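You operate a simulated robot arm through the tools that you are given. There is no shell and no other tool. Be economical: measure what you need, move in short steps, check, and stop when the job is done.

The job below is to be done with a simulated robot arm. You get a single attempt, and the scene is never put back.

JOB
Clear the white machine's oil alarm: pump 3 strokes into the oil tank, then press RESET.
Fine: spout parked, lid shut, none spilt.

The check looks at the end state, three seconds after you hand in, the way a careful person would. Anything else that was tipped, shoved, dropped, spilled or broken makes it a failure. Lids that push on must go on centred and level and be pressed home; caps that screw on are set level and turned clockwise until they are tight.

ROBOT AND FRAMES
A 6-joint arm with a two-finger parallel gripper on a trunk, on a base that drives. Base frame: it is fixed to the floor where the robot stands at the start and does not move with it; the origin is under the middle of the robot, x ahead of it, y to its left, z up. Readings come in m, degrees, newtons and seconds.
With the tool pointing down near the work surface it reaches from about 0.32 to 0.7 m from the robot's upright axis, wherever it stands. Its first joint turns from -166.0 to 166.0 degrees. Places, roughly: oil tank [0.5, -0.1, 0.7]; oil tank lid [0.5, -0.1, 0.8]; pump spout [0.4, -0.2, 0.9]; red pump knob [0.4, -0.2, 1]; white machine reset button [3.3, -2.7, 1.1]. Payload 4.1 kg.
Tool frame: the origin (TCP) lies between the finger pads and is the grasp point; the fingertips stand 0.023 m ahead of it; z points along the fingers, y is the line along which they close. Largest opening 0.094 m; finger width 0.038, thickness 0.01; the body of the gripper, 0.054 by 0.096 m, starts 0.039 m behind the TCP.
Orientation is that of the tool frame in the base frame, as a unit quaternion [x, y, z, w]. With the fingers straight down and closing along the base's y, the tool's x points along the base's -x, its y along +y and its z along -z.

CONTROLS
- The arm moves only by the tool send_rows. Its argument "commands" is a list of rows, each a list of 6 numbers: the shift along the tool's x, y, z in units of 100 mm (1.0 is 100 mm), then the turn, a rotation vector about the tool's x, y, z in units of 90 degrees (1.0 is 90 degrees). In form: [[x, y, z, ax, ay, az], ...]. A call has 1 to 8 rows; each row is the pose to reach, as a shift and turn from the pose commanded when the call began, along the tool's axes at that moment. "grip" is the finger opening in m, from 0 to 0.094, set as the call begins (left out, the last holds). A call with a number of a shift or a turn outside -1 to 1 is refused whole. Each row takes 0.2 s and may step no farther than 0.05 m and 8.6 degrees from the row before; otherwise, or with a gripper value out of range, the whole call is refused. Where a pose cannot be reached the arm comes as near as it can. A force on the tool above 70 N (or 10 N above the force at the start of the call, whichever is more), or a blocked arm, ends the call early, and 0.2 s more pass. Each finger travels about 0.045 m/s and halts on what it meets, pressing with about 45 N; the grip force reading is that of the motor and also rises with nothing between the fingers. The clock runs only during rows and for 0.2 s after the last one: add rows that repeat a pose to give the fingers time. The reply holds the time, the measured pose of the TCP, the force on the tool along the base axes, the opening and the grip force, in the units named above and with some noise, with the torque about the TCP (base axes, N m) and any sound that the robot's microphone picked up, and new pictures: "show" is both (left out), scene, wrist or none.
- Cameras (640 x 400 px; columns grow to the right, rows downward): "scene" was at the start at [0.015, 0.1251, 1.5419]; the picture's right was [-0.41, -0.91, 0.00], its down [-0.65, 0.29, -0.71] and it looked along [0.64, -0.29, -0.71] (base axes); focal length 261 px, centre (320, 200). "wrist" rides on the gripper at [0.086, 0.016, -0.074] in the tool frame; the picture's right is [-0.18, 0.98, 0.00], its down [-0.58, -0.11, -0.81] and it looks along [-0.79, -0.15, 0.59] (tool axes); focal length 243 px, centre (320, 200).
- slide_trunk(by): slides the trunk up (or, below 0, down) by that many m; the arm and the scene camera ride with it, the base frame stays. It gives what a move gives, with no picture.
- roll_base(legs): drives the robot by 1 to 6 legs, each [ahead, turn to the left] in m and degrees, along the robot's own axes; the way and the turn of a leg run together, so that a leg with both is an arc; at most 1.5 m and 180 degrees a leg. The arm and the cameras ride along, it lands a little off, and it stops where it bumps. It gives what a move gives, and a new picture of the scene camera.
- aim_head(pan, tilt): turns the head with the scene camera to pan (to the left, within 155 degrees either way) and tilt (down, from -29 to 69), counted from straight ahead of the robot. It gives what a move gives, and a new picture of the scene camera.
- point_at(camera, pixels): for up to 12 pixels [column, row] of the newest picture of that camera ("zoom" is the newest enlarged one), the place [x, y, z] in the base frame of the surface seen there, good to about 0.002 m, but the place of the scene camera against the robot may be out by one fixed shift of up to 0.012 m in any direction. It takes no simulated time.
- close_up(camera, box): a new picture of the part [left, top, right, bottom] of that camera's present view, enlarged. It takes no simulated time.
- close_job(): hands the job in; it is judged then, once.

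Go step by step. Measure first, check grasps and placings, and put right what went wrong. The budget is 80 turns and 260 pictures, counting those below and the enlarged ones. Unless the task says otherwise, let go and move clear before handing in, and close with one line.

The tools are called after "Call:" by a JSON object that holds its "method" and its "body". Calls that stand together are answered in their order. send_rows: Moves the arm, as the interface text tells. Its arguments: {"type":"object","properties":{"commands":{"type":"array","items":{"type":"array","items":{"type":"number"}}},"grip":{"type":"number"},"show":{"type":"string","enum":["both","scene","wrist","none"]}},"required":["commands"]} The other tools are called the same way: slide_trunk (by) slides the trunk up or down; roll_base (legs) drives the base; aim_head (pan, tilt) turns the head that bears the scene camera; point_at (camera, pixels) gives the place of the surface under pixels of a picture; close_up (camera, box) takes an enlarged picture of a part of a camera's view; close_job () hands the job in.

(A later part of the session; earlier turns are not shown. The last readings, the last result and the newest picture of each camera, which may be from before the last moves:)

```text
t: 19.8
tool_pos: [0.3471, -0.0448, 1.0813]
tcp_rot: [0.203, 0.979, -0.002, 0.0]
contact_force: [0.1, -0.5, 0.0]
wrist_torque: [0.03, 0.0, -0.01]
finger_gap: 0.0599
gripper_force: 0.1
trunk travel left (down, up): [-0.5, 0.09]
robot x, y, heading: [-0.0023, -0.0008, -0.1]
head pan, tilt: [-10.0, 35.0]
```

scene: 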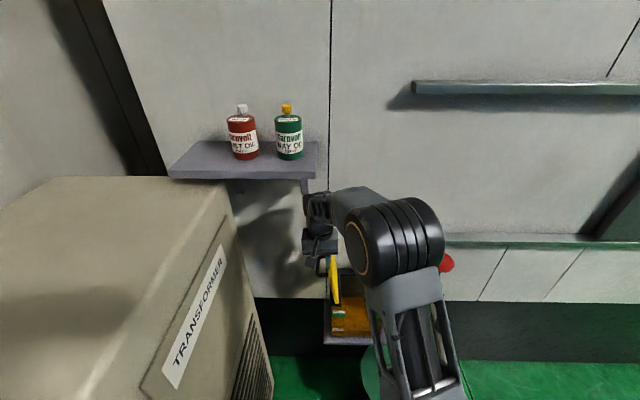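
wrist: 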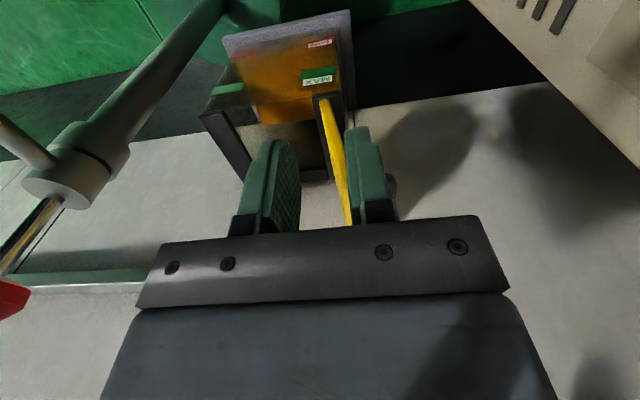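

Now aligned with the pipe direction (156.6°). I'll move most of the way sideways and look at the knob.

Call:
{"method": "send_rows", "body": {"commands": [[-0.03, -0.4, 0, 0, 0, 0], [-0.06, -0.7, 0, 0, 0, 0], [-0.08, -1.0, 0, 0, 0, 0]], "show": "wrist"}}

```text
t: 20.6
tool_pos: [0.3137, -0.1372, 1.0803]
tcp_rot: [0.202, 0.979, -0.002, 0.0]
contact_force: [-0.1, -0.5, -0.1]
wrist_torque: [0.0, -0.02, 0.0]
finger_gap: 0.0603
gripper_force: 0.1
trunk travel left (down, up): [-0.5, 0.09]
robot x, y, heading: [0.0004, 0.0001, -0.1]
head pan, tilt: [-10.0, 35.0]
```

wrist: 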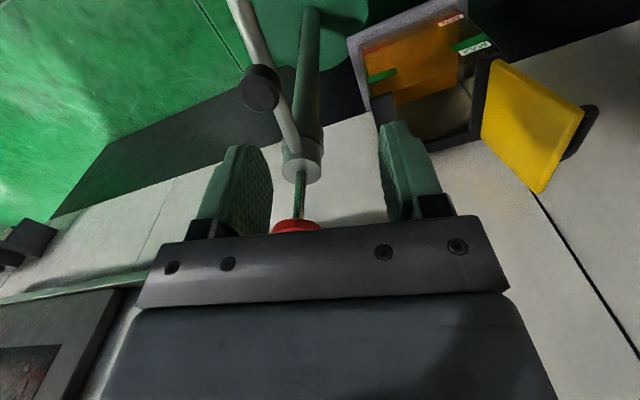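

The knob is at (260,88) and the pump axis at (300,165). I'll measure these carefully.

Call:
{"method": "close_up", "body": {"camera": "wrist", "box": [220, 40, 340, 190]}}

Call:
{"method": "point_at", "body": {"camera": "wrist", "pixels": [[247, 90], [275, 95], [260, 80], [258, 105], [260, 93], [283, 115], [288, 172], [318, 172], [302, 178], [250, 30], [240, 2], [301, 190]]}}

```text
2.67 times, centred on (280, 115) of wrist
```

zoom: 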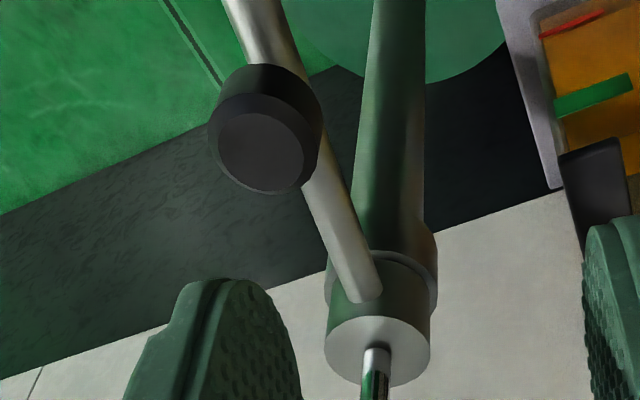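

```text
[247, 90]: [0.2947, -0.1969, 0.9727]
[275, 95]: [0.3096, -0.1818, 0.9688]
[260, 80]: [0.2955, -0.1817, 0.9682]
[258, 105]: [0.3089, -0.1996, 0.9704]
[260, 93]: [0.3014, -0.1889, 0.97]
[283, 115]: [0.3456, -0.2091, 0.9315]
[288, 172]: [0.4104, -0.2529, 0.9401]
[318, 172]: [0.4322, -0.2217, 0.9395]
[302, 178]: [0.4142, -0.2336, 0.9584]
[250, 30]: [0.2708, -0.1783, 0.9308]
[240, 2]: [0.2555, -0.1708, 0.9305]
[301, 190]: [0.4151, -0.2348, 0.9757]
```

The knob centre is (0.302,-0.190) with its top at 0.970, the pump axis is about (0.418,-0.238), and the pipe's top is at z 0.931. I'll descend over the knob and grip it.

Call:
{"method": "send_rows", "body": {"commands": [[-0.05, -0.3, 0.1, 0, 0, 0], [-0.102, -0.531, 0.4, 0, 0, 0], [-0.102, -0.531, 0.8, 0, 0, 0], [-0.102, -0.531, 0.99, 0, 0, 0]], "show": "wrist"}}

```text
t: 21.6
tool_pos: [0.3021, -0.1923, 0.9854]
tcp_rot: [0.201, 0.98, -0.001, 0.0]
contact_force: [0.0, 0.0, 0.4]
wrist_torque: [0.0, 0.0, -0.04]
finger_gap: 0.0599
gripper_force: 0.1
trunk travel left (down, up): [-0.5, 0.09]
robot x, y, heading: [0.0031, 0.0022, -0.2]
head pan, tilt: [-10.0, 35.0]
```

wrist: 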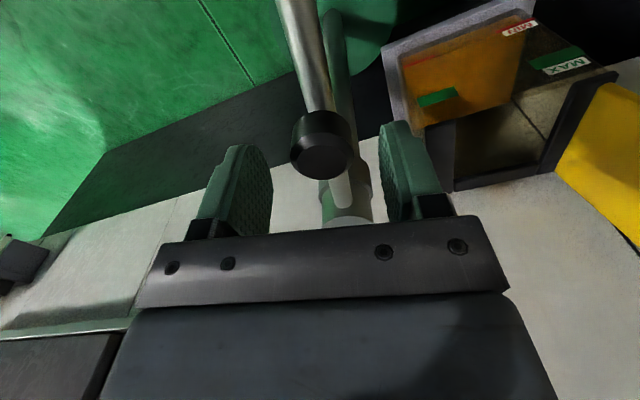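

The knob is between the fingers. I'll go down 20 mm more and close.

Call:
{"method": "send_rows", "body": {"commands": [[0, 0, 0.2, 0, 0, 0], [0, 0, 0.2, 0, 0, 0]], "show": "none"}}

Call:
{"method": "send_rows", "body": {"commands": [[0, 0, 0, 0, 0, 0], [0, 0, 0, 0, 0, 0], [0, 0, 0, 0, 0, 0], [0, 0, 0, 0, 0, 0]], "grip": 0.0, "show": "wrist"}}

```text
t: 22.2
tool_pos: [0.3011, -0.1935, 0.9634]
tcp_rot: [0.202, 0.979, -0.002, 0.0]
contact_force: [0.3, -0.1, 0.1]
wrist_torque: [0.0, -0.01, -0.03]
finger_gap: 0.0601
gripper_force: 0.1
trunk travel left (down, up): [-0.5, 0.09]
robot x, y, heading: [0.0016, -0.0006, 0.2]
head pan, tilt: [-10.0, 35.0]
```

```text
t: 23.2
tool_pos: [0.3015, -0.192, 0.9622]
tcp_rot: [0.201, 0.98, -0.003, 0.001]
contact_force: [3.0, 6.3, -1.6]
wrist_torque: [0.42, -0.4, 0.16]
finger_gap: 0.0338
gripper_force: 44.9
trunk travel left (down, up): [-0.5, 0.09]
robot x, y, heading: [0.001, 0.0012, -0.1]
head pan, tilt: [-10.0, 35.0]
```

wrist: 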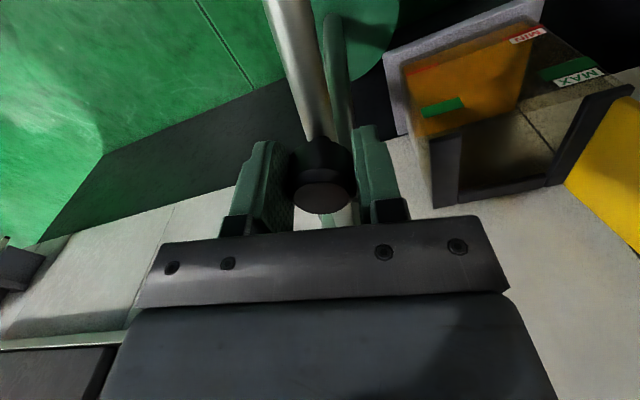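

I have the knob at 34 mm. I'll swing the spout clockwise 24° about the pump axis and check the forces.

Call:
{"method": "send_rows", "body": {"commands": [[-0.0122, 0.174, 0, 0, 0, 0.0889], [-0.0484, 0.3445, 0, 0, 0, 0.1778], [-0.108, 0.508, 0, 0, 0, 0.2667], [-0.108, 0.508, 0, 0, 0, 0.2667]], "show": "wrist"}}

```text
t: 24.2
tool_pos: [0.3307, -0.1493, 0.9635]
tcp_rot: [0.401, 0.916, -0.001, 0.001]
contact_force: [-2.9, 0.3, -6.7]
wrist_torque: [0.79, 0.51, -0.36]
finger_gap: 0.0339
gripper_force: 44.8
trunk travel left (down, up): [-0.5, 0.09]
robot x, y, heading: [-0.0023, 0.0006, -0.3]
head pan, tilt: [-10.0, 35.0]
```

wrist: 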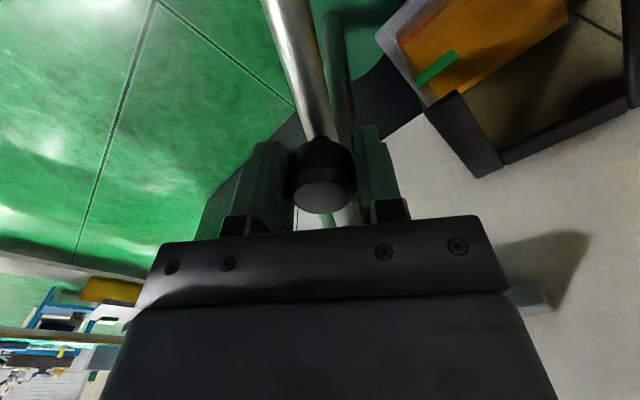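

The spout swings freely at low force. I'll swing another 48°.

Call:
{"method": "send_rows", "body": {"commands": [[-0.0122, 0.174, 0, 0, 0, 0.0889], [-0.0484, 0.3445, 0, 0, 0, 0.1778], [-0.108, 0.508, 0, 0, 0, 0.2667], [-0.19, 0.662, 0, 0, 0, 0.3556], [-0.292, 0.803, 0, 0, 0, 0.4444], [-0.414, 0.929, 0, 0, 0, 0.5333], [-0.414, 0.929, 0, 0, 0, 0.5333]], "show": "both"}}

```text
t: 25.8
tool_pos: [0.4274, -0.1166, 0.9644]
tcp_rot: [0.74, 0.673, -0.002, 0.003]
contact_force: [2.3, 27.9, 3.2]
wrist_torque: [0.23, 0.29, -0.08]
finger_gap: 0.0337
gripper_force: 44.4
trunk travel left (down, up): [-0.5, 0.09]
robot x, y, heading: [0.0027, -0.0033, -0.1]
head pan, tilt: [-10.0, 35.0]
```

scene: 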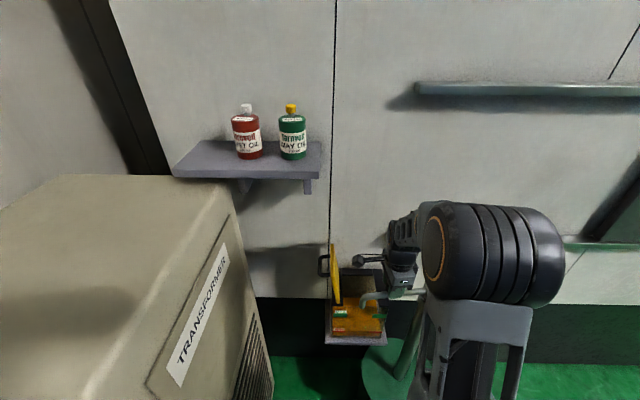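
wrist: 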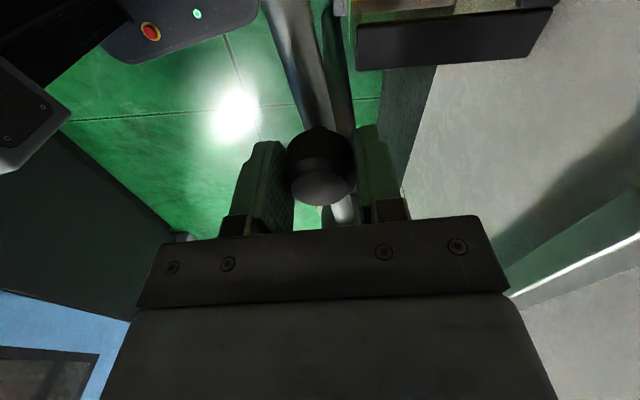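

The spout tip is near the tank at scene (365,300), but I'm about 2 mm inside the true radius. I'll correct that and swing the last 27.5°.

Call:
{"method": "send_rows", "body": {"commands": [[0.02, 0, 0, 0, 0, 0], [0.008, 0.17, 0, 0, 0, 0.0889], [-0.027, 0.336, 0, 0, 0, 0.1778], [-0.085, 0.496, 0, 0, 0, 0.2667], [-0.118, 0.563, 0, 0, 0, 0.3056], [-0.118, 0.563, 0, 0, 0, 0.3056]], "show": "both"}}

Call:
{"method": "close_up", "body": {"camera": "scene", "box": [310, 230, 430, 350]}}

```text
t: 27.2
tool_pos: [0.483, -0.1333, 0.9648]
tcp_rot: [0.878, 0.479, 0.0, 0.003]
contact_force: [9.9, 11.0, 20.0]
wrist_torque: [0.15, 0.44, 0.13]
finger_gap: 0.0339
gripper_force: 44.8
trunk travel left (down, up): [-0.5, 0.09]
robot x, y, heading: [-0.0012, 0.0011, -0.2]
head pan, tilt: [-10.0, 35.0]
```

scene: 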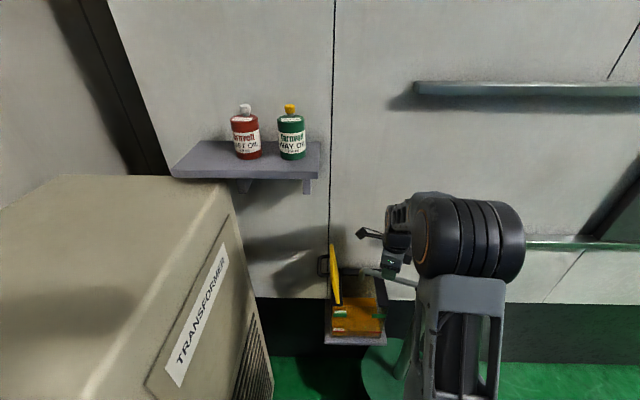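
wrist: 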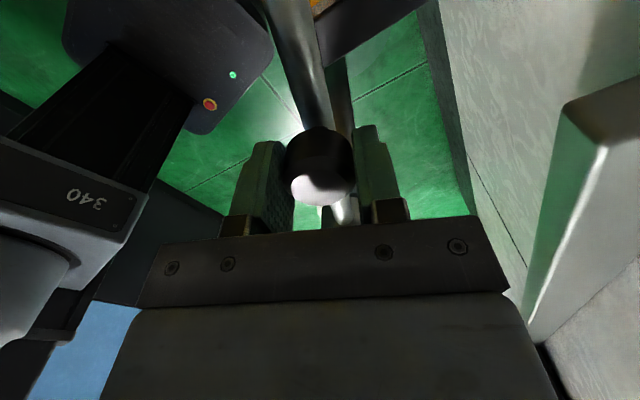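

```text
3.33 times, centred on (370, 290) of scene
```

zoom: 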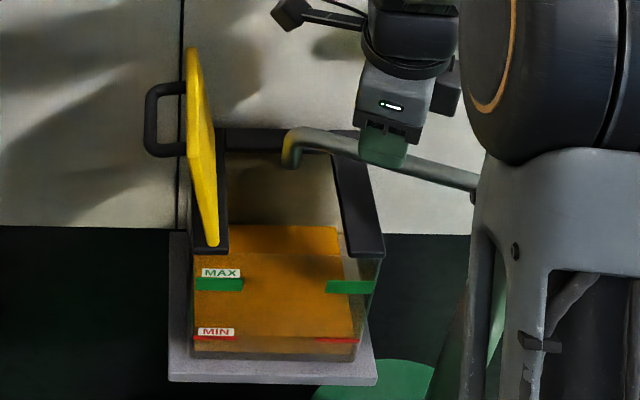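

The spout now points over the tank, with its bent-down tip at zoom (290,160). I'll measure the tip against the opening.

Call:
{"method": "point_at", "body": {"camera": "zoom", "pixels": [[291, 164], [292, 140], [300, 130], [225, 240], [372, 245], [228, 160], [335, 180], [270, 133], [215, 60], [330, 140], [270, 250]]}}

```text
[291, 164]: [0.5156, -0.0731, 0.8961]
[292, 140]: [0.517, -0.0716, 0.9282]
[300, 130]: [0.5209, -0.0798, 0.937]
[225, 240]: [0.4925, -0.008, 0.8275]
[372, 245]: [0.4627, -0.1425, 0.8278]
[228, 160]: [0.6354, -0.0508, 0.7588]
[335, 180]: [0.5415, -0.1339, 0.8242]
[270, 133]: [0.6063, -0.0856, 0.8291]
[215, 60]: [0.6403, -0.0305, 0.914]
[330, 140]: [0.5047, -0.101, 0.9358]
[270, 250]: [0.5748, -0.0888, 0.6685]
```

The tip is at about (0.517,-0.073,0.896), which is centred over the opening. I'll release the knob and lift off.

Call:
{"method": "send_rows", "body": {"commands": [[0, 0, 0, 0, 0, 0], [0, 0, 0, 0, 0, 0], [0, 0, -0.2, 0, 0, 0], [0, 0, -0.6, 0, 0, 0], [0, 0, -1.0, 0, 0, 0]], "grip": 0.06, "show": "none"}}

Call:
{"method": "send_rows", "body": {"commands": [[0, 0, -0.4, 0, 0, -0.09], [0, 0, -0.8, 0, 0, -0.18], [0, 0, -0.8, 0, 0, -0.27], [0, 0, -0.8, 0, 0, -0.36], [0, 0, -0.8, 0, 0, -0.45], [0, 0, -0.8, 0, 0, -0.54], [0, 0, -0.8, 0, 0, -0.63], [0, 0, -0.8, 0, 0, -0.72]], "show": "both"}}

```text
t: 28.4
tool_pos: [0.4819, -0.133, 1.0631]
tcp_rot: [0.878, 0.479, 0.0, 0.001]
contact_force: [0.4, -0.3, 0.0]
wrist_torque: [-0.02, -0.01, -0.03]
finger_gap: 0.06
gripper_force: 0.0
trunk travel left (down, up): [-0.5, 0.09]
robot x, y, heading: [-0.0, -0.001, -0.1]
head pan, tilt: [-10.0, 35.0]
```

```text
t: 30.2
tool_pos: [0.4825, -0.1344, 1.1438]
tcp_rot: [0.483, 0.875, -0.002, 0.001]
contact_force: [0.3, 0.2, -0.1]
wrist_torque: [-0.02, -0.06, 0.0]
finger_gap: 0.0601
gripper_force: 0.0
trunk travel left (down, up): [-0.5, 0.09]
robot x, y, heading: [-0.0015, 0.001, 0.0]
head pan, tilt: [-10.0, 35.0]
```

scene: 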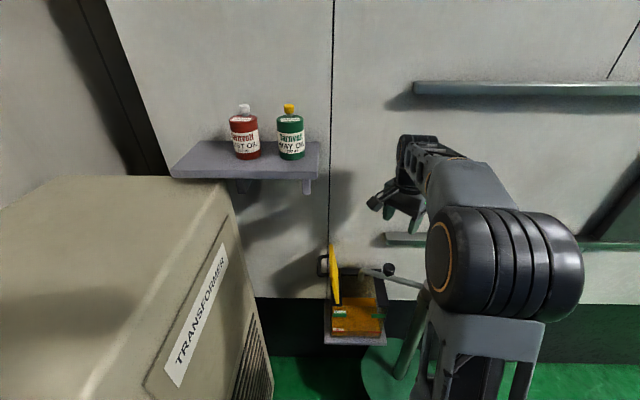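
wrist: 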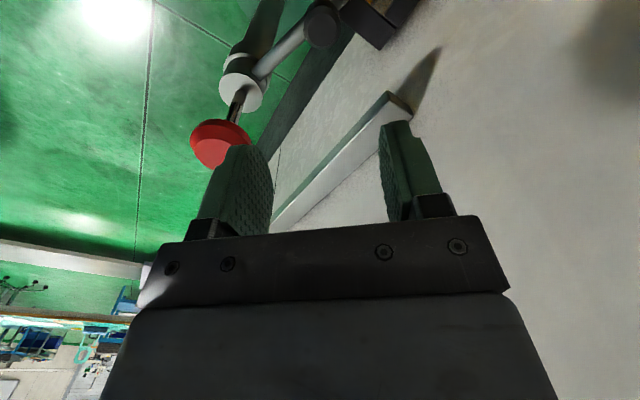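

The spout stays over the tank. I'll measure the red knob's top in the wrist view near (215,150).

Call:
{"method": "point_at", "body": {"camera": "wrist", "pixels": [[195, 135], [205, 148], [215, 157], [225, 150], [212, 125], [235, 125], [237, 105], [228, 90], [260, 95], [208, 164]]}}

Call:
{"method": "close_up", "body": {"camera": "wrist", "box": [180, 60, 290, 180]}}

```text
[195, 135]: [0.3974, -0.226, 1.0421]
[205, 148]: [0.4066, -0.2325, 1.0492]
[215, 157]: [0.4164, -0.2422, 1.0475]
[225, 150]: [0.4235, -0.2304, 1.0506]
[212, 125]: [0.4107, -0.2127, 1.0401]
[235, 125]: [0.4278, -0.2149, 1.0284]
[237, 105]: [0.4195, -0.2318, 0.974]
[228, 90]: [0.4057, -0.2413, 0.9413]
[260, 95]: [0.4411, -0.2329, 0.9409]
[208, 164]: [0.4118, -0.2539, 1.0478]
```

```text
3.33 times, centred on (235, 120) of wrist
```

zoom: 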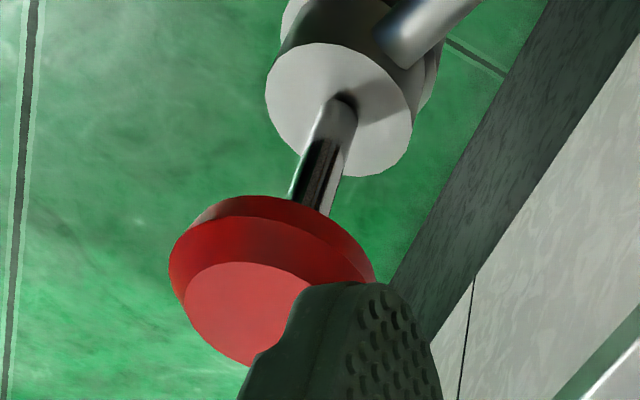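

The knob is centred at (0.417,-0.238) with its top at 1.050. I'll close the fingers and move to just above it.

Call:
{"method": "send_rows", "body": {"commands": [[-0.2, -0.36, 0, 0, 0, 0], [-0.35, -0.7, 0, 0, 0, 0], [-0.48, -1.0, 0, 0, 0, 0], [-0.48, -1.0, 0, 0, 0, 0]], "grip": 0.0, "show": "none"}}

Call:
{"method": "send_rows", "body": {"commands": [[-0.05, -0.11, 0.2, 0, 0, 0], [-0.05, -0.11, 0.55, 0, 0, 0]], "show": "both"}}

```text
t: 31.2
tool_pos: [0.4236, -0.2284, 1.1489]
tcp_rot: [0.484, 0.875, -0.002, 0.001]
contact_force: [-0.1, -0.4, 0.6]
wrist_torque: [0.0, 0.04, -0.01]
finger_gap: 0.0
gripper_force: 31.3
trunk travel left (down, up): [-0.5, 0.09]
robot x, y, heading: [0.001, 0.0002, -0.4]
head pan, tilt: [-10.0, 35.0]
```

```text
t: 31.8
tool_pos: [0.4161, -0.2401, 1.0948]
tcp_rot: [0.484, 0.875, -0.002, 0.001]
contact_force: [0.1, -0.3, 0.4]
wrist_torque: [0.0, 0.0, -0.03]
finger_gap: 0.0
gripper_force: 42.2
trunk travel left (down, up): [-0.5, 0.09]
robot x, y, heading: [0.0005, 0.0006, -0.3]
head pan, tilt: [-10.0, 35.0]
```

scene: 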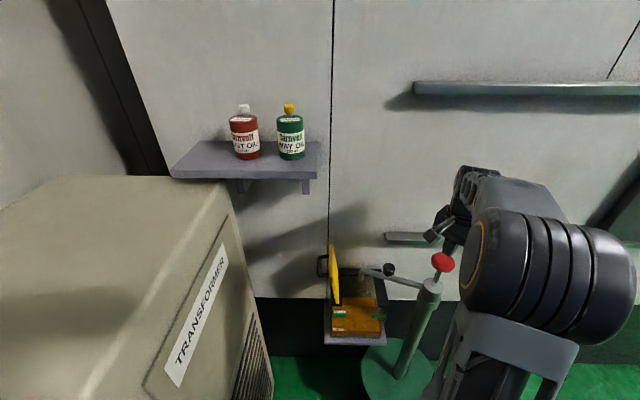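
wrist: 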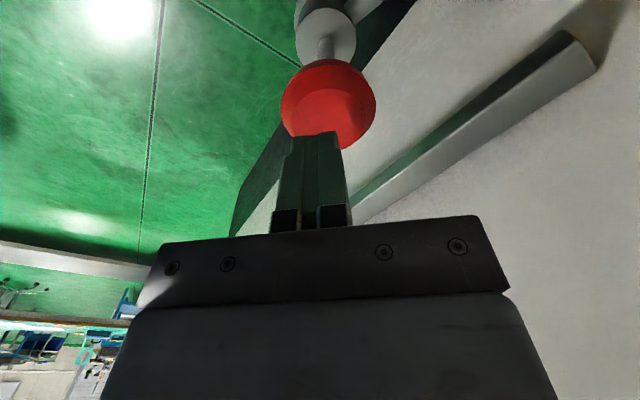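

The closed fingertips are about 22 mm above the knob. I'll press straight down for the first stroke and watch the force.

Call:
{"method": "send_rows", "body": {"commands": [[0, 0, 0.2, 0, 0, 0], [0, 0, 0.3, 0, 0, 0], [0, 0, 0.4, 0, 0, 0], [0, 0, 0.5, 0, 0, 0]], "show": "scene"}}

```text
t: 32.8
tool_pos: [0.4156, -0.2397, 1.0421]
tcp_rot: [0.485, 0.875, -0.001, 0.002]
contact_force: [2.1, -7.3, 11.0]
wrist_torque: [-0.01, 0.05, 0.03]
finger_gap: 0.0
gripper_force: 42.0
trunk travel left (down, up): [-0.5, 0.09]
robot x, y, heading: [0.0016, -0.0036, 0.0]
head pan, tilt: [-10.0, 35.0]
```

scene: 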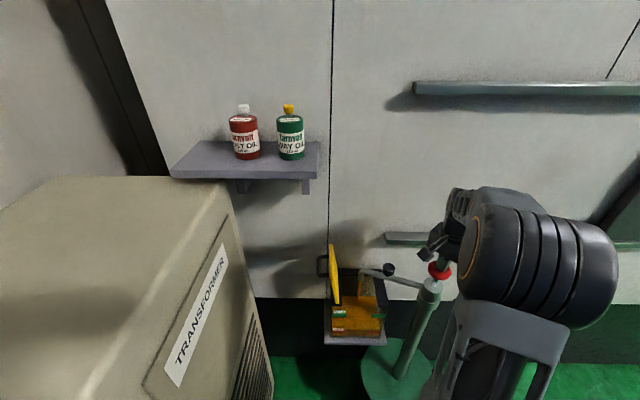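

The knob has gone down about 30 mm at only 11 N, and oil seems to be flowing. I'll continue to the bottom stop.

Call:
{"method": "send_rows", "body": {"commands": [[0, 0, 0.1, 0, 0, 0], [0, 0, 0.2, 0, 0, 0], [0, 0, 0.3, 0, 0, 0], [0, 0, 0.4, 0, 0, 0]], "show": "none"}}

Call:
{"method": "close_up", "body": {"camera": "scene", "box": [310, 220, 470, 350]}}

```text
t: 33.5
tool_pos: [0.4161, -0.2406, 1.0262]
tcp_rot: [0.484, 0.875, -0.003, 0.014]
contact_force: [-11.3, 6.1, 35.6]
wrist_torque: [0.64, 0.63, 0.13]
finger_gap: 0.0
gripper_force: 41.8
trunk travel left (down, up): [-0.5, 0.09]
robot x, y, heading: [0.0004, -0.0012, -0.2]
head pan, tilt: [-10.0, 35.0]
stopped in row 3: the force on the tool passed its limit at 81 N (the readings are from after the stop); the commanded pose is now the measured one
```

```text
3.08 times, centred on (390, 285) of scene
```

zoom: 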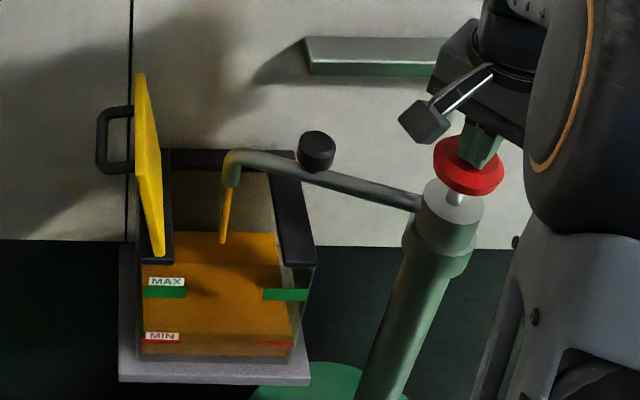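

The first stroke bottomed out with tips near z 1.003, and oil is pouring into the tank. I'll raise the tool to see whether the knob springs back.

Call:
{"method": "send_rows", "body": {"commands": [[0, 0, -0.2, 0, 0, 0], [0, 0, -0.4, 0, 0, 0], [0, 0, -0.6, 0, 0, 0], [0, 0, -0.7, 0, 0, 0], [0, 0, -0.7, 0, 0, 0], [0, 0, -0.7, 0, 0, 0]], "show": "none"}}

Call:
{"method": "close_up", "body": {"camera": "scene", "box": [310, 220, 470, 350]}}

```text
t: 34.9
tool_pos: [0.4166, -0.2387, 1.0921]
tcp_rot: [0.484, 0.875, -0.002, 0.011]
contact_force: [-0.1, -0.3, -0.8]
wrist_torque: [0.01, -0.01, 0.01]
finger_gap: 0.0004
gripper_force: 42.5
trunk travel left (down, up): [-0.5, 0.09]
robot x, y, heading: [0.0004, 0.0028, -0.3]
head pan, tilt: [-10.0, 35.0]
```

```text
3.08 times, centred on (390, 285) of scene
```

zoom: 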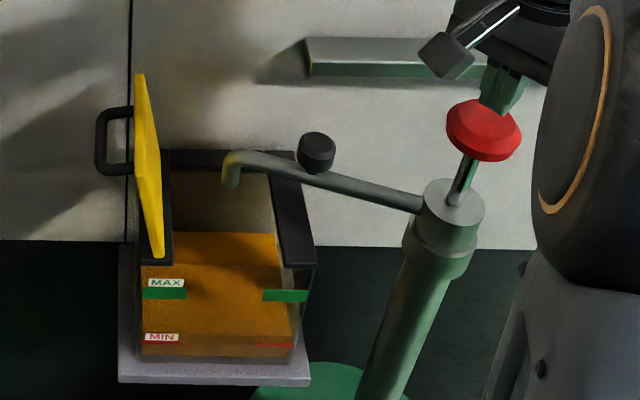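

The knob springs back fully and the spout has stopped flowing. Second stroke.

Call:
{"method": "send_rows", "body": {"commands": [[0, 0, 0.15, 0, 0, 0], [0, 0, 0.25, 0, 0, 0], [0, 0, 0.35, 0, 0, 0], [0, 0, 0.45, 0, 0, 0], [0, 0, 0.55, 0, 0, 0], [0, 0, 0.63, 0, 0, 0], [0, 0, 0.68, 0, 0, 0], [0, 0, 0.72, 0, 0, 0]], "show": "none"}}

Call:
{"method": "close_up", "body": {"camera": "scene", "box": [310, 220, 470, 350]}}

```text
t: 36.7
tool_pos: [0.4179, -0.2406, 1.0256]
tcp_rot: [0.485, 0.874, -0.002, 0.017]
contact_force: [-6.5, 5.1, 54.6]
wrist_torque: [0.89, 0.76, -0.08]
finger_gap: 0.0
gripper_force: 42.5
trunk travel left (down, up): [-0.5, 0.09]
robot x, y, heading: [0.0024, 0.002, -0.2]
head pan, tilt: [-10.0, 35.0]
```

```text
3.08 times, centred on (390, 285) of scene
```

zoom: 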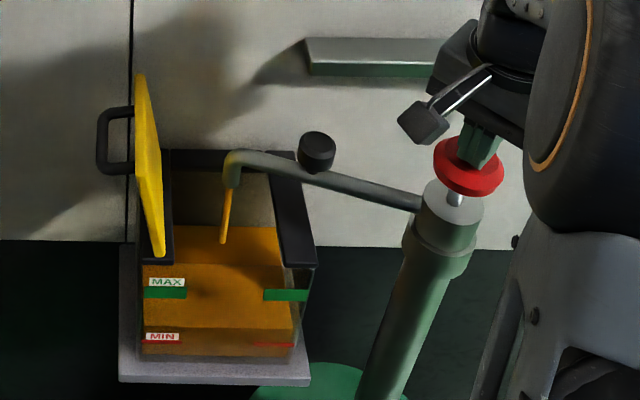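

The second stroke bottomed at the same depth with 55 N. I'll raise, then do the third.

Call:
{"method": "send_rows", "body": {"commands": [[0, 0, -0.2, 0, 0, 0], [0, 0, -0.4, 0, 0, 0], [0, 0, -0.6, 0, 0, 0], [0, 0, -0.72, 0, 0, 0], [0, 0, -0.72, 0, 0, 0], [0, 0, -0.72, 0, 0, 0], [0, 0, -0.72, 0, 0, 0]], "show": "none"}}

Call:
{"method": "close_up", "body": {"camera": "scene", "box": [310, 220, 470, 350]}}

Call:
{"method": "send_rows", "body": {"commands": [[0, 0, 0.15, 0, 0, 0], [0, 0, 0.25, 0, 0, 0], [0, 0, 0.35, 0, 0, 0], [0, 0, 0.45, 0, 0, 0], [0, 0, 0.55, 0, 0, 0], [0, 0, 0.63, 0, 0, 0], [0, 0, 0.68, 0, 0, 0], [0, 0, 0.72, 0, 0, 0]], "show": "none"}}

Call:
{"method": "close_up", "body": {"camera": "scene", "box": [310, 220, 470, 350]}}

```text
t: 38.3
tool_pos: [0.4172, -0.2404, 1.0937]
tcp_rot: [0.484, 0.875, -0.001, 0.011]
contact_force: [0.2, -1.0, -0.6]
wrist_torque: [-0.01, -0.02, -0.01]
finger_gap: 0.0
gripper_force: 42.1
trunk travel left (down, up): [-0.5, 0.09]
robot x, y, heading: [0.0002, -0.0011, -0.3]
head pan, tilt: [-10.0, 35.0]
```

```text
3.08 times, centred on (390, 285) of scene
```

zoom: 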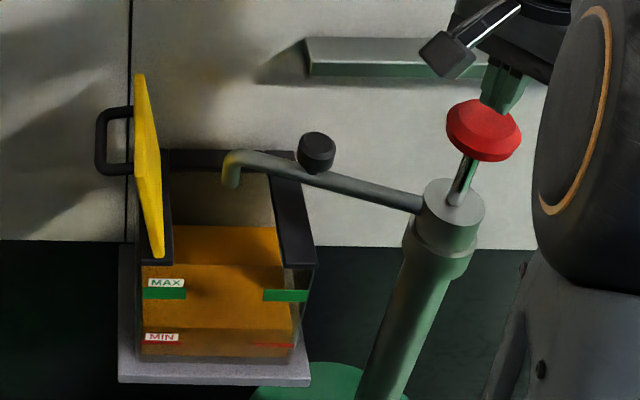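

```text
t: 40.1
tool_pos: [0.4173, -0.2402, 1.0257]
tcp_rot: [0.483, 0.875, -0.003, 0.018]
contact_force: [-6.1, 7.5, 61.1]
wrist_torque: [1.08, 0.81, 0.14]
finger_gap: 0.0003
gripper_force: 42.2
trunk travel left (down, up): [-0.5, 0.09]
robot x, y, heading: [-0.0017, 0.0009, -0.2]
head pan, tilt: [-10.0, 35.0]
```

```text
3.08 times, centred on (390, 285) of scene
```

zoom: 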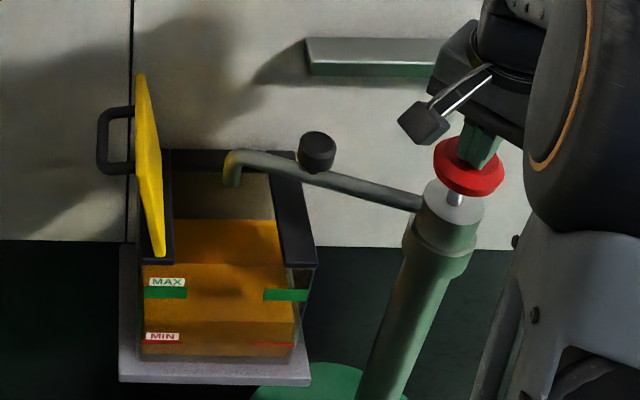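

All three strokes are done: the level rose each time and no drips show. I'll raise off the knob and go back above the spout knob with the earlier yaw.

Call:
{"method": "send_rows", "body": {"commands": [[0, 0, -0.3, 0, 0, 0], [0, 0, -0.6, 0, 0, 0], [0, 0, -0.95, 0, 0, 0], [0, 0, -0.95, 0, -0.02, 0.09], [0, 0, -0.95, 0, -0.02, 0.18], [0, 0, -0.95, 0, -0.02, 0.27], [0, 0, -0.95, 0, -0.02, 0.36]], "show": "none"}}

Call:
{"method": "send_rows", "body": {"commands": [[0, 0, -0.2, 0, 0, 0.09], [0, 0, -0.2, 0, 0, 0.18], [0, 0, -0.2, 0, 0, 0.27], [0, 0, -0.2, 0, 0, 0.36]], "grip": 0.065, "show": "none"}}

```text
t: 41.7
tool_pos: [0.4168, -0.2404, 1.1153]
tcp_rot: [0.709, 0.704, -0.006, 0.024]
contact_force: [-0.8, 0.0, 0.6]
wrist_torque: [-0.03, 0.01, -0.04]
finger_gap: 0.0
gripper_force: 42.4
trunk travel left (down, up): [-0.5, 0.09]
robot x, y, heading: [-0.0033, 0.0001, -0.3]
head pan, tilt: [-10.0, 35.0]
```

```text
t: 42.7
tool_pos: [0.4168, -0.2403, 1.1351]
tcp_rot: [0.878, 0.478, 0.001, 0.025]
contact_force: [-0.7, -0.2, -0.5]
wrist_torque: [-0.04, -0.01, 0.01]
finger_gap: 0.0649
gripper_force: 0.0
trunk travel left (down, up): [-0.5, 0.09]
robot x, y, heading: [0.0004, -0.0049, -0.1]
head pan, tilt: [-10.0, 35.0]
```

Slight tilt to remove. I'll move out along the spout direction over its knob.

Call:
{"method": "send_rows", "body": {"commands": [[0.4, 0, 0, 0.0286, 0.0141, 0], [0.8, -0.01, 0, 0.0286, 0.0141, 0], [1.0, -0.02, 0, 0.0286, 0.0141, 0]], "show": "none"}}

Call:
{"method": "send_rows", "body": {"commands": [[0.25, -0.007, 0.1, 0, 0, 0], [0.25, -0.007, 0.5, 0, 0, 0], [0.25, -0.007, 0.9, 0, 0, 0], [0.25, -0.007, 1.0, 0, 0, 0]], "show": "both"}}

```text
t: 43.5
tool_pos: [0.4695, -0.1546, 1.1303]
tcp_rot: [0.878, 0.479, -0.001, -0.001]
contact_force: [0.2, -0.4, -0.8]
wrist_torque: [0.0, 0.01, 0.03]
finger_gap: 0.0649
gripper_force: 0.1
trunk travel left (down, up): [-0.5, 0.09]
robot x, y, heading: [-0.0037, -0.0003, -0.4]
head pan, tilt: [-10.0, 35.0]
```

```text
t: 44.5
tool_pos: [0.4809, -0.1308, 1.0336]
tcp_rot: [0.878, 0.478, -0.001, 0.0]
contact_force: [-0.4, -0.6, -0.7]
wrist_torque: [-0.04, 0.02, 0.0]
finger_gap: 0.0649
gripper_force: 0.1
trunk travel left (down, up): [-0.5, 0.09]
robot x, y, heading: [-0.0003, 0.0008, -0.3]
head pan, tilt: [-10.0, 35.0]
```

scene: 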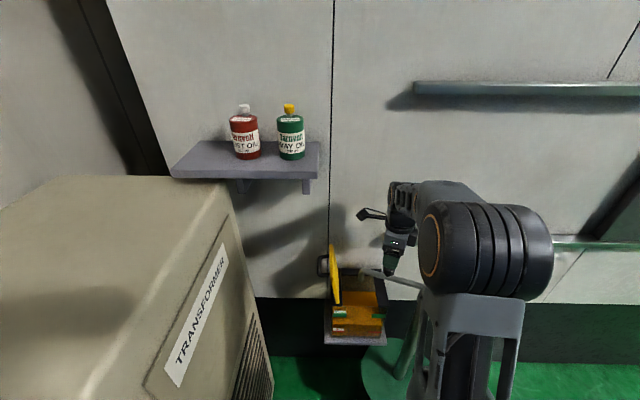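
wrist: 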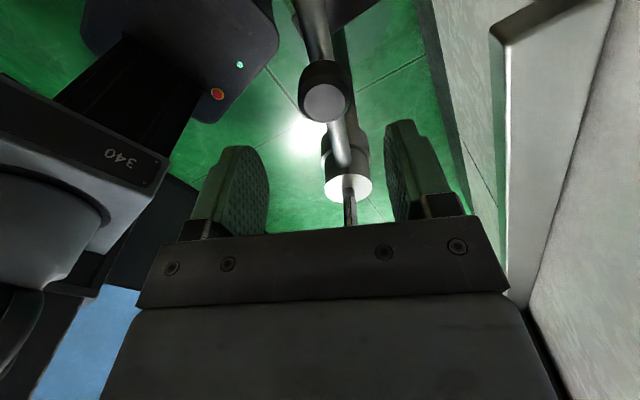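

The knob is between the fingers at (325,95). I'll descend 70 mm and grip.

Call:
{"method": "send_rows", "body": {"commands": [[0, 0, 0.35, 0, 0, 0], [0, 0, 0.7, 0, 0, 0], [0, 0, 0.7, 0, 0, 0]], "show": "none"}}

Call:
{"method": "send_rows", "body": {"commands": [[0, 0, 0, 0, 0, 0], [0, 0, 0, 0, 0, 0], [0, 0, 0, 0, 0, 0], [0, 0, 0, 0, 0, 0]], "grip": 0.0, "show": "none"}}

```text
t: 45.3
tool_pos: [0.4827, -0.1331, 0.9624]
tcp_rot: [0.878, 0.479, -0.001, 0.001]
contact_force: [0.0, -0.4, -0.1]
wrist_torque: [-0.01, -0.03, -0.01]
finger_gap: 0.065
gripper_force: 0.1
trunk travel left (down, up): [-0.5, 0.09]
robot x, y, heading: [-0.0053, 0.0017, -0.3]
head pan, tilt: [-10.0, 35.0]
```

```text
t: 46.3
tool_pos: [0.4822, -0.1316, 0.9633]
tcp_rot: [0.878, 0.478, -0.001, -0.001]
contact_force: [0.2, 0.4, -2.3]
wrist_torque: [-0.08, -0.37, -0.02]
finger_gap: 0.0335
gripper_force: 45.1
trunk travel left (down, up): [-0.5, 0.09]
robot x, y, heading: [-0.0017, 0.0002, -0.2]
head pan, tilt: [-10.0, 35.0]
```

Gripped. I'll swing the spout back counter-clockwise 48°.

Call:
{"method": "send_rows", "body": {"commands": [[-0.012, -0.172, 0, 0, 0, -0.0889], [-0.048, -0.34, 0, 0, 0, -0.1778], [-0.107, -0.502, 0, 0, 0, -0.2667], [-0.188, -0.654, 0, 0, 0, -0.3556], [-0.289, -0.794, 0, 0, 0, -0.4444], [-0.409, -0.918, 0, 0, 0, -0.5333], [-0.409, -0.918, 0, 0, 0, -0.5333]], "show": "scene"}}

```text
t: 47.9
tool_pos: [0.3824, -0.1176, 0.9634]
tcp_rot: [0.606, 0.795, 0.001, 0.0]
contact_force: [7.2, -22.6, 11.1]
wrist_torque: [-0.55, 0.03, 0.03]
finger_gap: 0.0336
gripper_force: 45.6
trunk travel left (down, up): [-0.5, 0.09]
robot x, y, heading: [-0.0021, 0.0027, -0.5]
head pan, tilt: [-10.0, 35.0]
```

scene: 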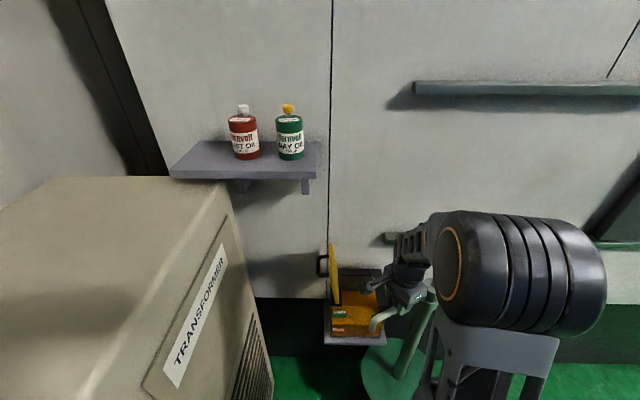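

The swing is going well, with a slight outward error. I'll correct by 2 mm and swing the remaining 51.5° to the original parked angle.

Call:
{"method": "send_rows", "body": {"commands": [[-0.032, -0.172, 0, 0, 0, -0.0889], [-0.068, -0.34, 0, 0, 0, -0.1778], [-0.127, -0.5, 0, 0, 0, -0.2667], [-0.207, -0.652, 0, 0, 0, -0.3556], [-0.308, -0.79, 0, 0, 0, -0.4444], [-0.427, -0.914, 0, 0, 0, -0.5333], [-0.484, -0.963, 0, 0, 0, -0.572], [-0.484, -0.963, 0, 0, 0, -0.572]], "show": "wrist"}}

```text
t: 49.7
tool_pos: [0.3023, -0.1921, 0.963]
tcp_rot: [0.201, 0.98, 0.001, -0.002]
contact_force: [-1.3, 0.3, -27.5]
wrist_torque: [0.33, 0.04, -0.05]
finger_gap: 0.0336
gripper_force: 44.8
trunk travel left (down, up): [-0.5, 0.09]
robot x, y, heading: [0.0021, 0.0025, -0.2]
head pan, tilt: [-10.0, 35.0]
```

wrist: 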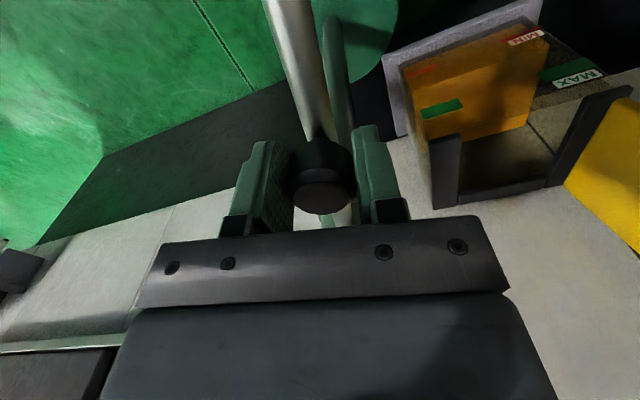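

The spout is back at its original parked place. I'll release it, lift and retrace my path toward the lid.

Call:
{"method": "send_rows", "body": {"commands": [[0, 0, 0, 0, 0, 0], [0, 0, 0, 0, 0, 0], [0, 0, -0.3, 0, 0, 0], [0, 0, -0.7, 0, 0, 0], [0, 0, -1.0, 0, 0, 0]], "grip": 0.06, "show": "none"}}

Call:
{"method": "send_rows", "body": {"commands": [[0.02, 0.4, 0, 0, 0, 0], [0.05, 0.8, 0, 0, 0, -0.03], [0.06, 1.0, 0, 0, 0, -0.06]], "grip": 0.03, "show": "none"}}

Call:
{"method": "send_rows", "body": {"commands": [[-0.1, 0.4, 0, 0, 0, -0.03], [-0.3, 0.8, 0, 0, 0, -0.071], [-0.5, 0.8, 0, 0, 0, -0.071]], "show": "both"}}

```text
t: 50.9
tool_pos: [0.3034, -0.189, 1.0645]
tcp_rot: [0.202, 0.979, -0.001, 0.001]
contact_force: [1.3, 0.0, 0.6]
wrist_torque: [-0.01, 0.01, -0.03]
finger_gap: 0.06
gripper_force: 0.2
trunk travel left (down, up): [-0.5, 0.09]
robot x, y, heading: [-0.0015, -0.0012, -0.1]
head pan, tilt: [-10.0, 35.0]
```

```text
t: 51.7
tool_pos: [0.3383, -0.0949, 1.0612]
tcp_rot: [0.156, 0.988, -0.001, -0.001]
contact_force: [-0.1, 0.4, 0.8]
wrist_torque: [0.0, 0.03, 0.0]
finger_gap: 0.03
gripper_force: 0.1
trunk travel left (down, up): [-0.5, 0.09]
robot x, y, heading: [-0.0035, 0.001, -0.3]
head pan, tilt: [-10.0, 35.0]
```

```text
t: 52.5
tool_pos: [0.4092, -0.035, 1.0628]
tcp_rot: [0.101, 0.995, 0.0, -0.001]
contact_force: [-0.6, -0.1, -0.5]
wrist_torque: [0.01, 0.04, 0.0]
finger_gap: 0.03
gripper_force: 0.2
trunk travel left (down, up): [-0.5, 0.09]
robot x, y, heading: [-0.0006, -0.0006, -0.4]
head pan, tilt: [-10.0, 35.0]
```

scene: 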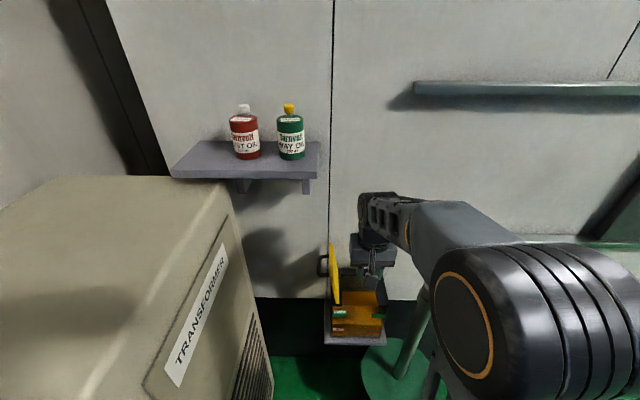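
wrist: 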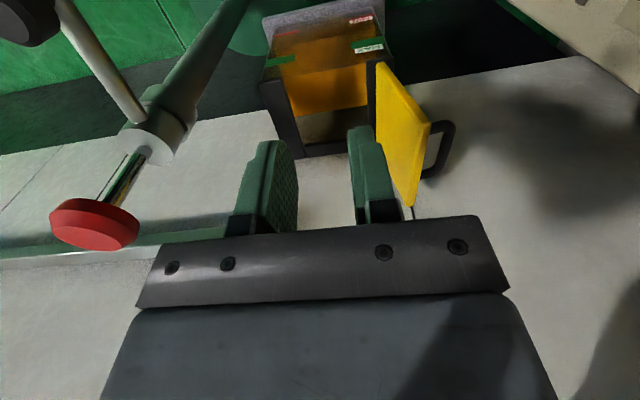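

The lid and handle are visible at (400,140) and (440,150). I'll measure the handle.

Call:
{"method": "close_up", "body": {"camera": "wrist", "box": [360, 50, 480, 215]}}

Call:
{"method": "point_at", "body": {"camera": "wrist", "pixels": [[447, 125], [450, 130], [444, 145], [438, 160], [432, 174], [437, 126], [378, 63], [428, 123], [415, 205], [410, 140]]}}

```text
2.42 times, centred on (420, 132) of wrist
```

zoom: 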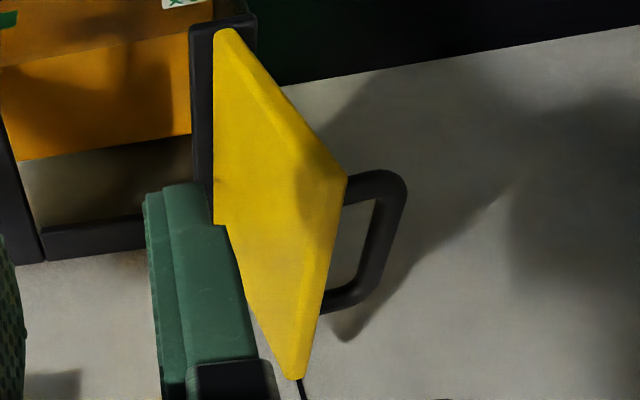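

```text
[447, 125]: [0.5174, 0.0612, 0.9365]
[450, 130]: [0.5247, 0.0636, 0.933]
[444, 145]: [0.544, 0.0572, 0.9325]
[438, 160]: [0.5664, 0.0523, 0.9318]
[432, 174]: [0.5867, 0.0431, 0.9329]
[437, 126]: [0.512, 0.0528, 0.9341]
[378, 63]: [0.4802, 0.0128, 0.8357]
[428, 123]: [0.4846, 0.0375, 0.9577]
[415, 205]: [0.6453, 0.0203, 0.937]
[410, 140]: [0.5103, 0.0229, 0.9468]
```

The handle is where I left it, at about (0.551,0.058) with its top at z 0.933. I'll check the transformer clearance, then move to the line of the lid.

Call:
{"method": "point_at", "body": {"camera": "scene", "pixels": [[220, 182], [235, 215], [265, 340], [130, 178], [180, 300], [308, 178], [318, 150]]}}

Call:
{"method": "send_rows", "body": {"commands": [[0, 0.4, 0.1, 0, 0, 0], [0, 0.8, 0.3, 0, 0, 0], [0, 1.0, 0.5, 0, 0, 0]], "show": "none"}}

```text
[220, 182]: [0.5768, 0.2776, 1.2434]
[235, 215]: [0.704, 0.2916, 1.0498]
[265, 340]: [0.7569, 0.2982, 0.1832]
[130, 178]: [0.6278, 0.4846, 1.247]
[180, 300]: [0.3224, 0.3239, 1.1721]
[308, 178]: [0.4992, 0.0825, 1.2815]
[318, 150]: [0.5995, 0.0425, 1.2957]
```

```text
t: 53.3
tool_pos: [0.4322, 0.0611, 1.0117]
tcp_rot: [0.099, 0.995, -0.001, 0.0]
contact_force: [0.7, -0.3, 0.7]
wrist_torque: [-0.02, -0.01, 0.01]
finger_gap: 0.03
gripper_force: 0.1
trunk travel left (down, up): [-0.5, 0.09]
robot x, y, heading: [-0.0019, -0.0015, -0.3]
head pan, tilt: [-10.0, 35.0]
```

The transformer starts at y of about 0.28, so it's clear. I'll align with the handle line and slide in above it at z of about 0.976.

Call:
{"method": "send_rows", "body": {"commands": [[-0.02, 0.218, 0.2, 0, 0, 0], [-0.02, 0.218, 0.357, 0, 0, 0], [-0.35, 0.218, 0.357, 0, 0, 0], [-0.7, 0.218, 0.357, 0, 0, 0], [-0.95, 0.218, 0.357, 0, 0, 0]], "show": "both"}}

```text
t: 54.5
tool_pos: [0.5269, 0.0673, 0.9772]
tcp_rot: [0.1, 0.995, -0.002, 0.0]
contact_force: [0.5, -0.2, 0.7]
wrist_torque: [0.03, 0.0, 0.03]
finger_gap: 0.03
gripper_force: 0.0
trunk travel left (down, up): [-0.5, 0.09]
robot x, y, heading: [0.0024, 0.0012, 0.2]
head pan, tilt: [-10.0, 35.0]
```

scene: 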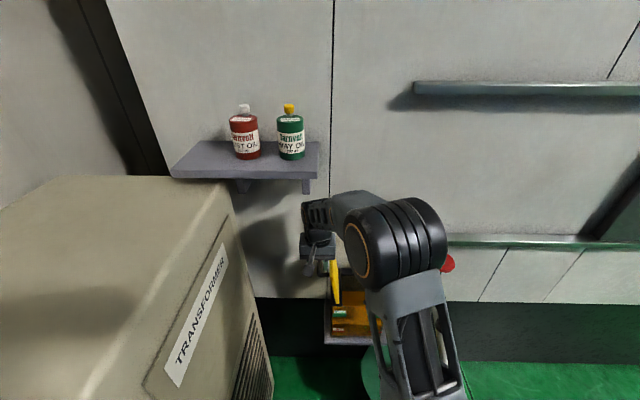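
wrist: 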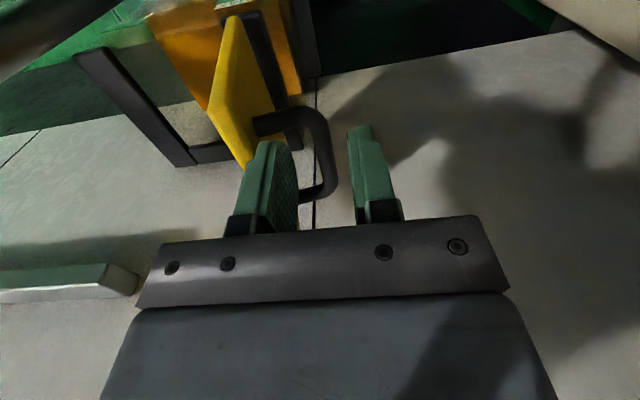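

The fingers straddle the handle bar laterally. I'll ease forward and down onto it, then close.

Call:
{"method": "send_rows", "body": {"commands": [[-0.08, -0.03, 0.15, 0, 0, 0], [-0.16, -0.03, 0.3, 0, 0, 0], [-0.23, -0.03, 0.51, 0, 0, 0], [-0.23, -0.03, 0.51, 0, 0, 0]], "show": "none"}}

Call:
{"method": "send_rows", "body": {"commands": [[0, 0, 0, 0, 0, 0], [0, 0, 0, 0, 0, 0], [0, 0, 0, 0, 0, 0]], "grip": 0.0, "show": "both"}}

```text
t: 55.1
tool_pos: [0.5354, 0.063, 0.9602]
tcp_rot: [0.099, 0.995, 0.001, 0.003]
contact_force: [-28.5, 2.2, 42.2]
wrist_torque: [-0.87, 1.42, -0.7]
finger_gap: 0.0313
gripper_force: 0.8
trunk travel left (down, up): [-0.5, 0.09]
robot x, y, heading: [-0.0044, 0.0014, -0.2]
head pan, tilt: [-10.0, 35.0]
stopped in row 3: the force on the tool passed its limit at 92 N (the readings are from after the stop); the commanded pose is now the measured one
```

```text
t: 55.7
tool_pos: [0.5372, 0.0552, 0.9581]
tcp_rot: [0.103, 0.995, -0.002, 0.002]
contact_force: [-7.4, -9.9, 22.1]
wrist_torque: [-0.34, 0.6, 0.14]
finger_gap: 0.0
gripper_force: 15.2
trunk travel left (down, up): [-0.5, 0.09]
robot x, y, heading: [0.0019, -0.0039, -0.3]
head pan, tilt: [-10.0, 35.0]
stopped in row 2: the force on the tool passed its limit at 71 N (the readings are from after the stop); the commanded pose is now the measured one
```

scene: 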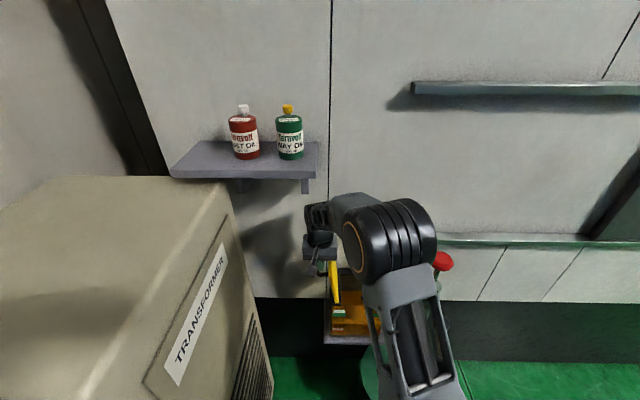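
wrist: 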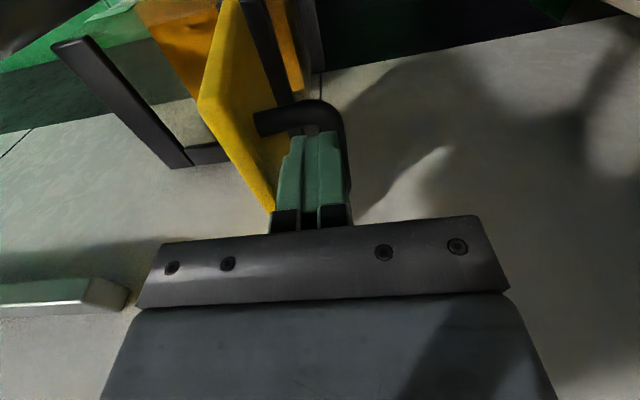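

The fingertips came down on the handle's near post because I descended before finishing the forward move. I'll back up, reopen, finish the forward move and only then descend.

Call:
{"method": "send_rows", "body": {"commands": [[0, 0, -0.1, 0, 0, 0], [0, 0, -0.19, 0, 0, 0], [0, 0, -0.19, 0, 0, 0]], "show": "none"}}

Call:
{"method": "send_rows", "body": {"commands": [[0, 0, 0, 0, 0, 0], [0, 0, 0, 0, 0, 0], [0, 0, 0, 0, 0, 0]], "grip": 0.03, "show": "wrist"}}

Call:
{"method": "close_up", "body": {"camera": "wrist", "box": [190, 0, 390, 230]}}

```text
t: 56.5
tool_pos: [0.5405, 0.0578, 0.9749]
tcp_rot: [0.1, 0.995, -0.001, -0.001]
contact_force: [-0.8, -0.2, 0.1]
wrist_torque: [0.02, 0.02, 0.04]
finger_gap: 0.0
gripper_force: 42.1
trunk travel left (down, up): [-0.5, 0.09]
robot x, y, heading: [-0.0008, 0.0022, -0.1]
head pan, tilt: [-10.0, 35.0]
```

```text
t: 57.3
tool_pos: [0.5407, 0.0576, 0.9759]
tcp_rot: [0.101, 0.995, -0.002, -0.001]
contact_force: [0.0, 0.3, -0.4]
wrist_torque: [-0.01, 0.02, -0.01]
finger_gap: 0.0302
gripper_force: 0.1
trunk travel left (down, up): [-0.5, 0.09]
robot x, y, heading: [0.0002, 0.0005, -0.3]
head pan, tilt: [-10.0, 35.0]
```

wrist: 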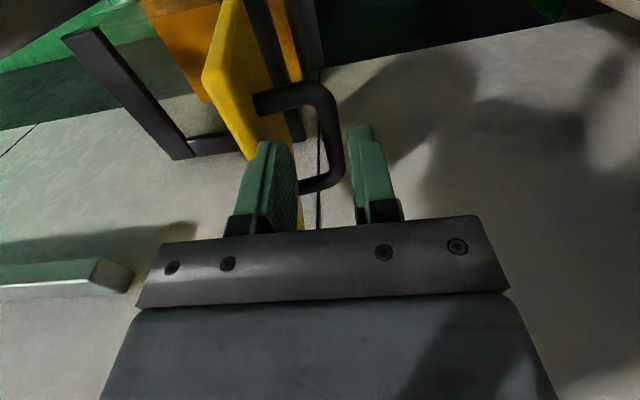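

```text
1.74 times, centred on (290, 115) of wrist
```

zoom: 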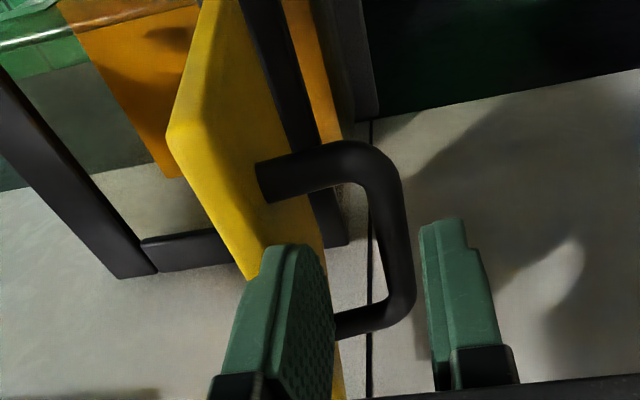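

Nothing is damaged. I'll remeasure the handle bar precisely from this zoom.

Call:
{"method": "point_at", "body": {"camera": "zoom", "pixels": [[270, 185], [320, 165], [370, 160], [387, 190], [393, 230], [400, 270], [395, 310], [350, 325], [180, 125], [255, 250]]}}

```text
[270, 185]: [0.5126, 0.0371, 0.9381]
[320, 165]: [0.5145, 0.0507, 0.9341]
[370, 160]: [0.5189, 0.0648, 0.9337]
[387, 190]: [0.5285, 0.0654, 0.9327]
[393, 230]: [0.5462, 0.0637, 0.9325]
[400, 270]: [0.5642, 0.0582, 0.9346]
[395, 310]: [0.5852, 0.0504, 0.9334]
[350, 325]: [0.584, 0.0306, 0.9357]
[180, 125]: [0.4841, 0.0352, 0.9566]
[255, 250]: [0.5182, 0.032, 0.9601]
```

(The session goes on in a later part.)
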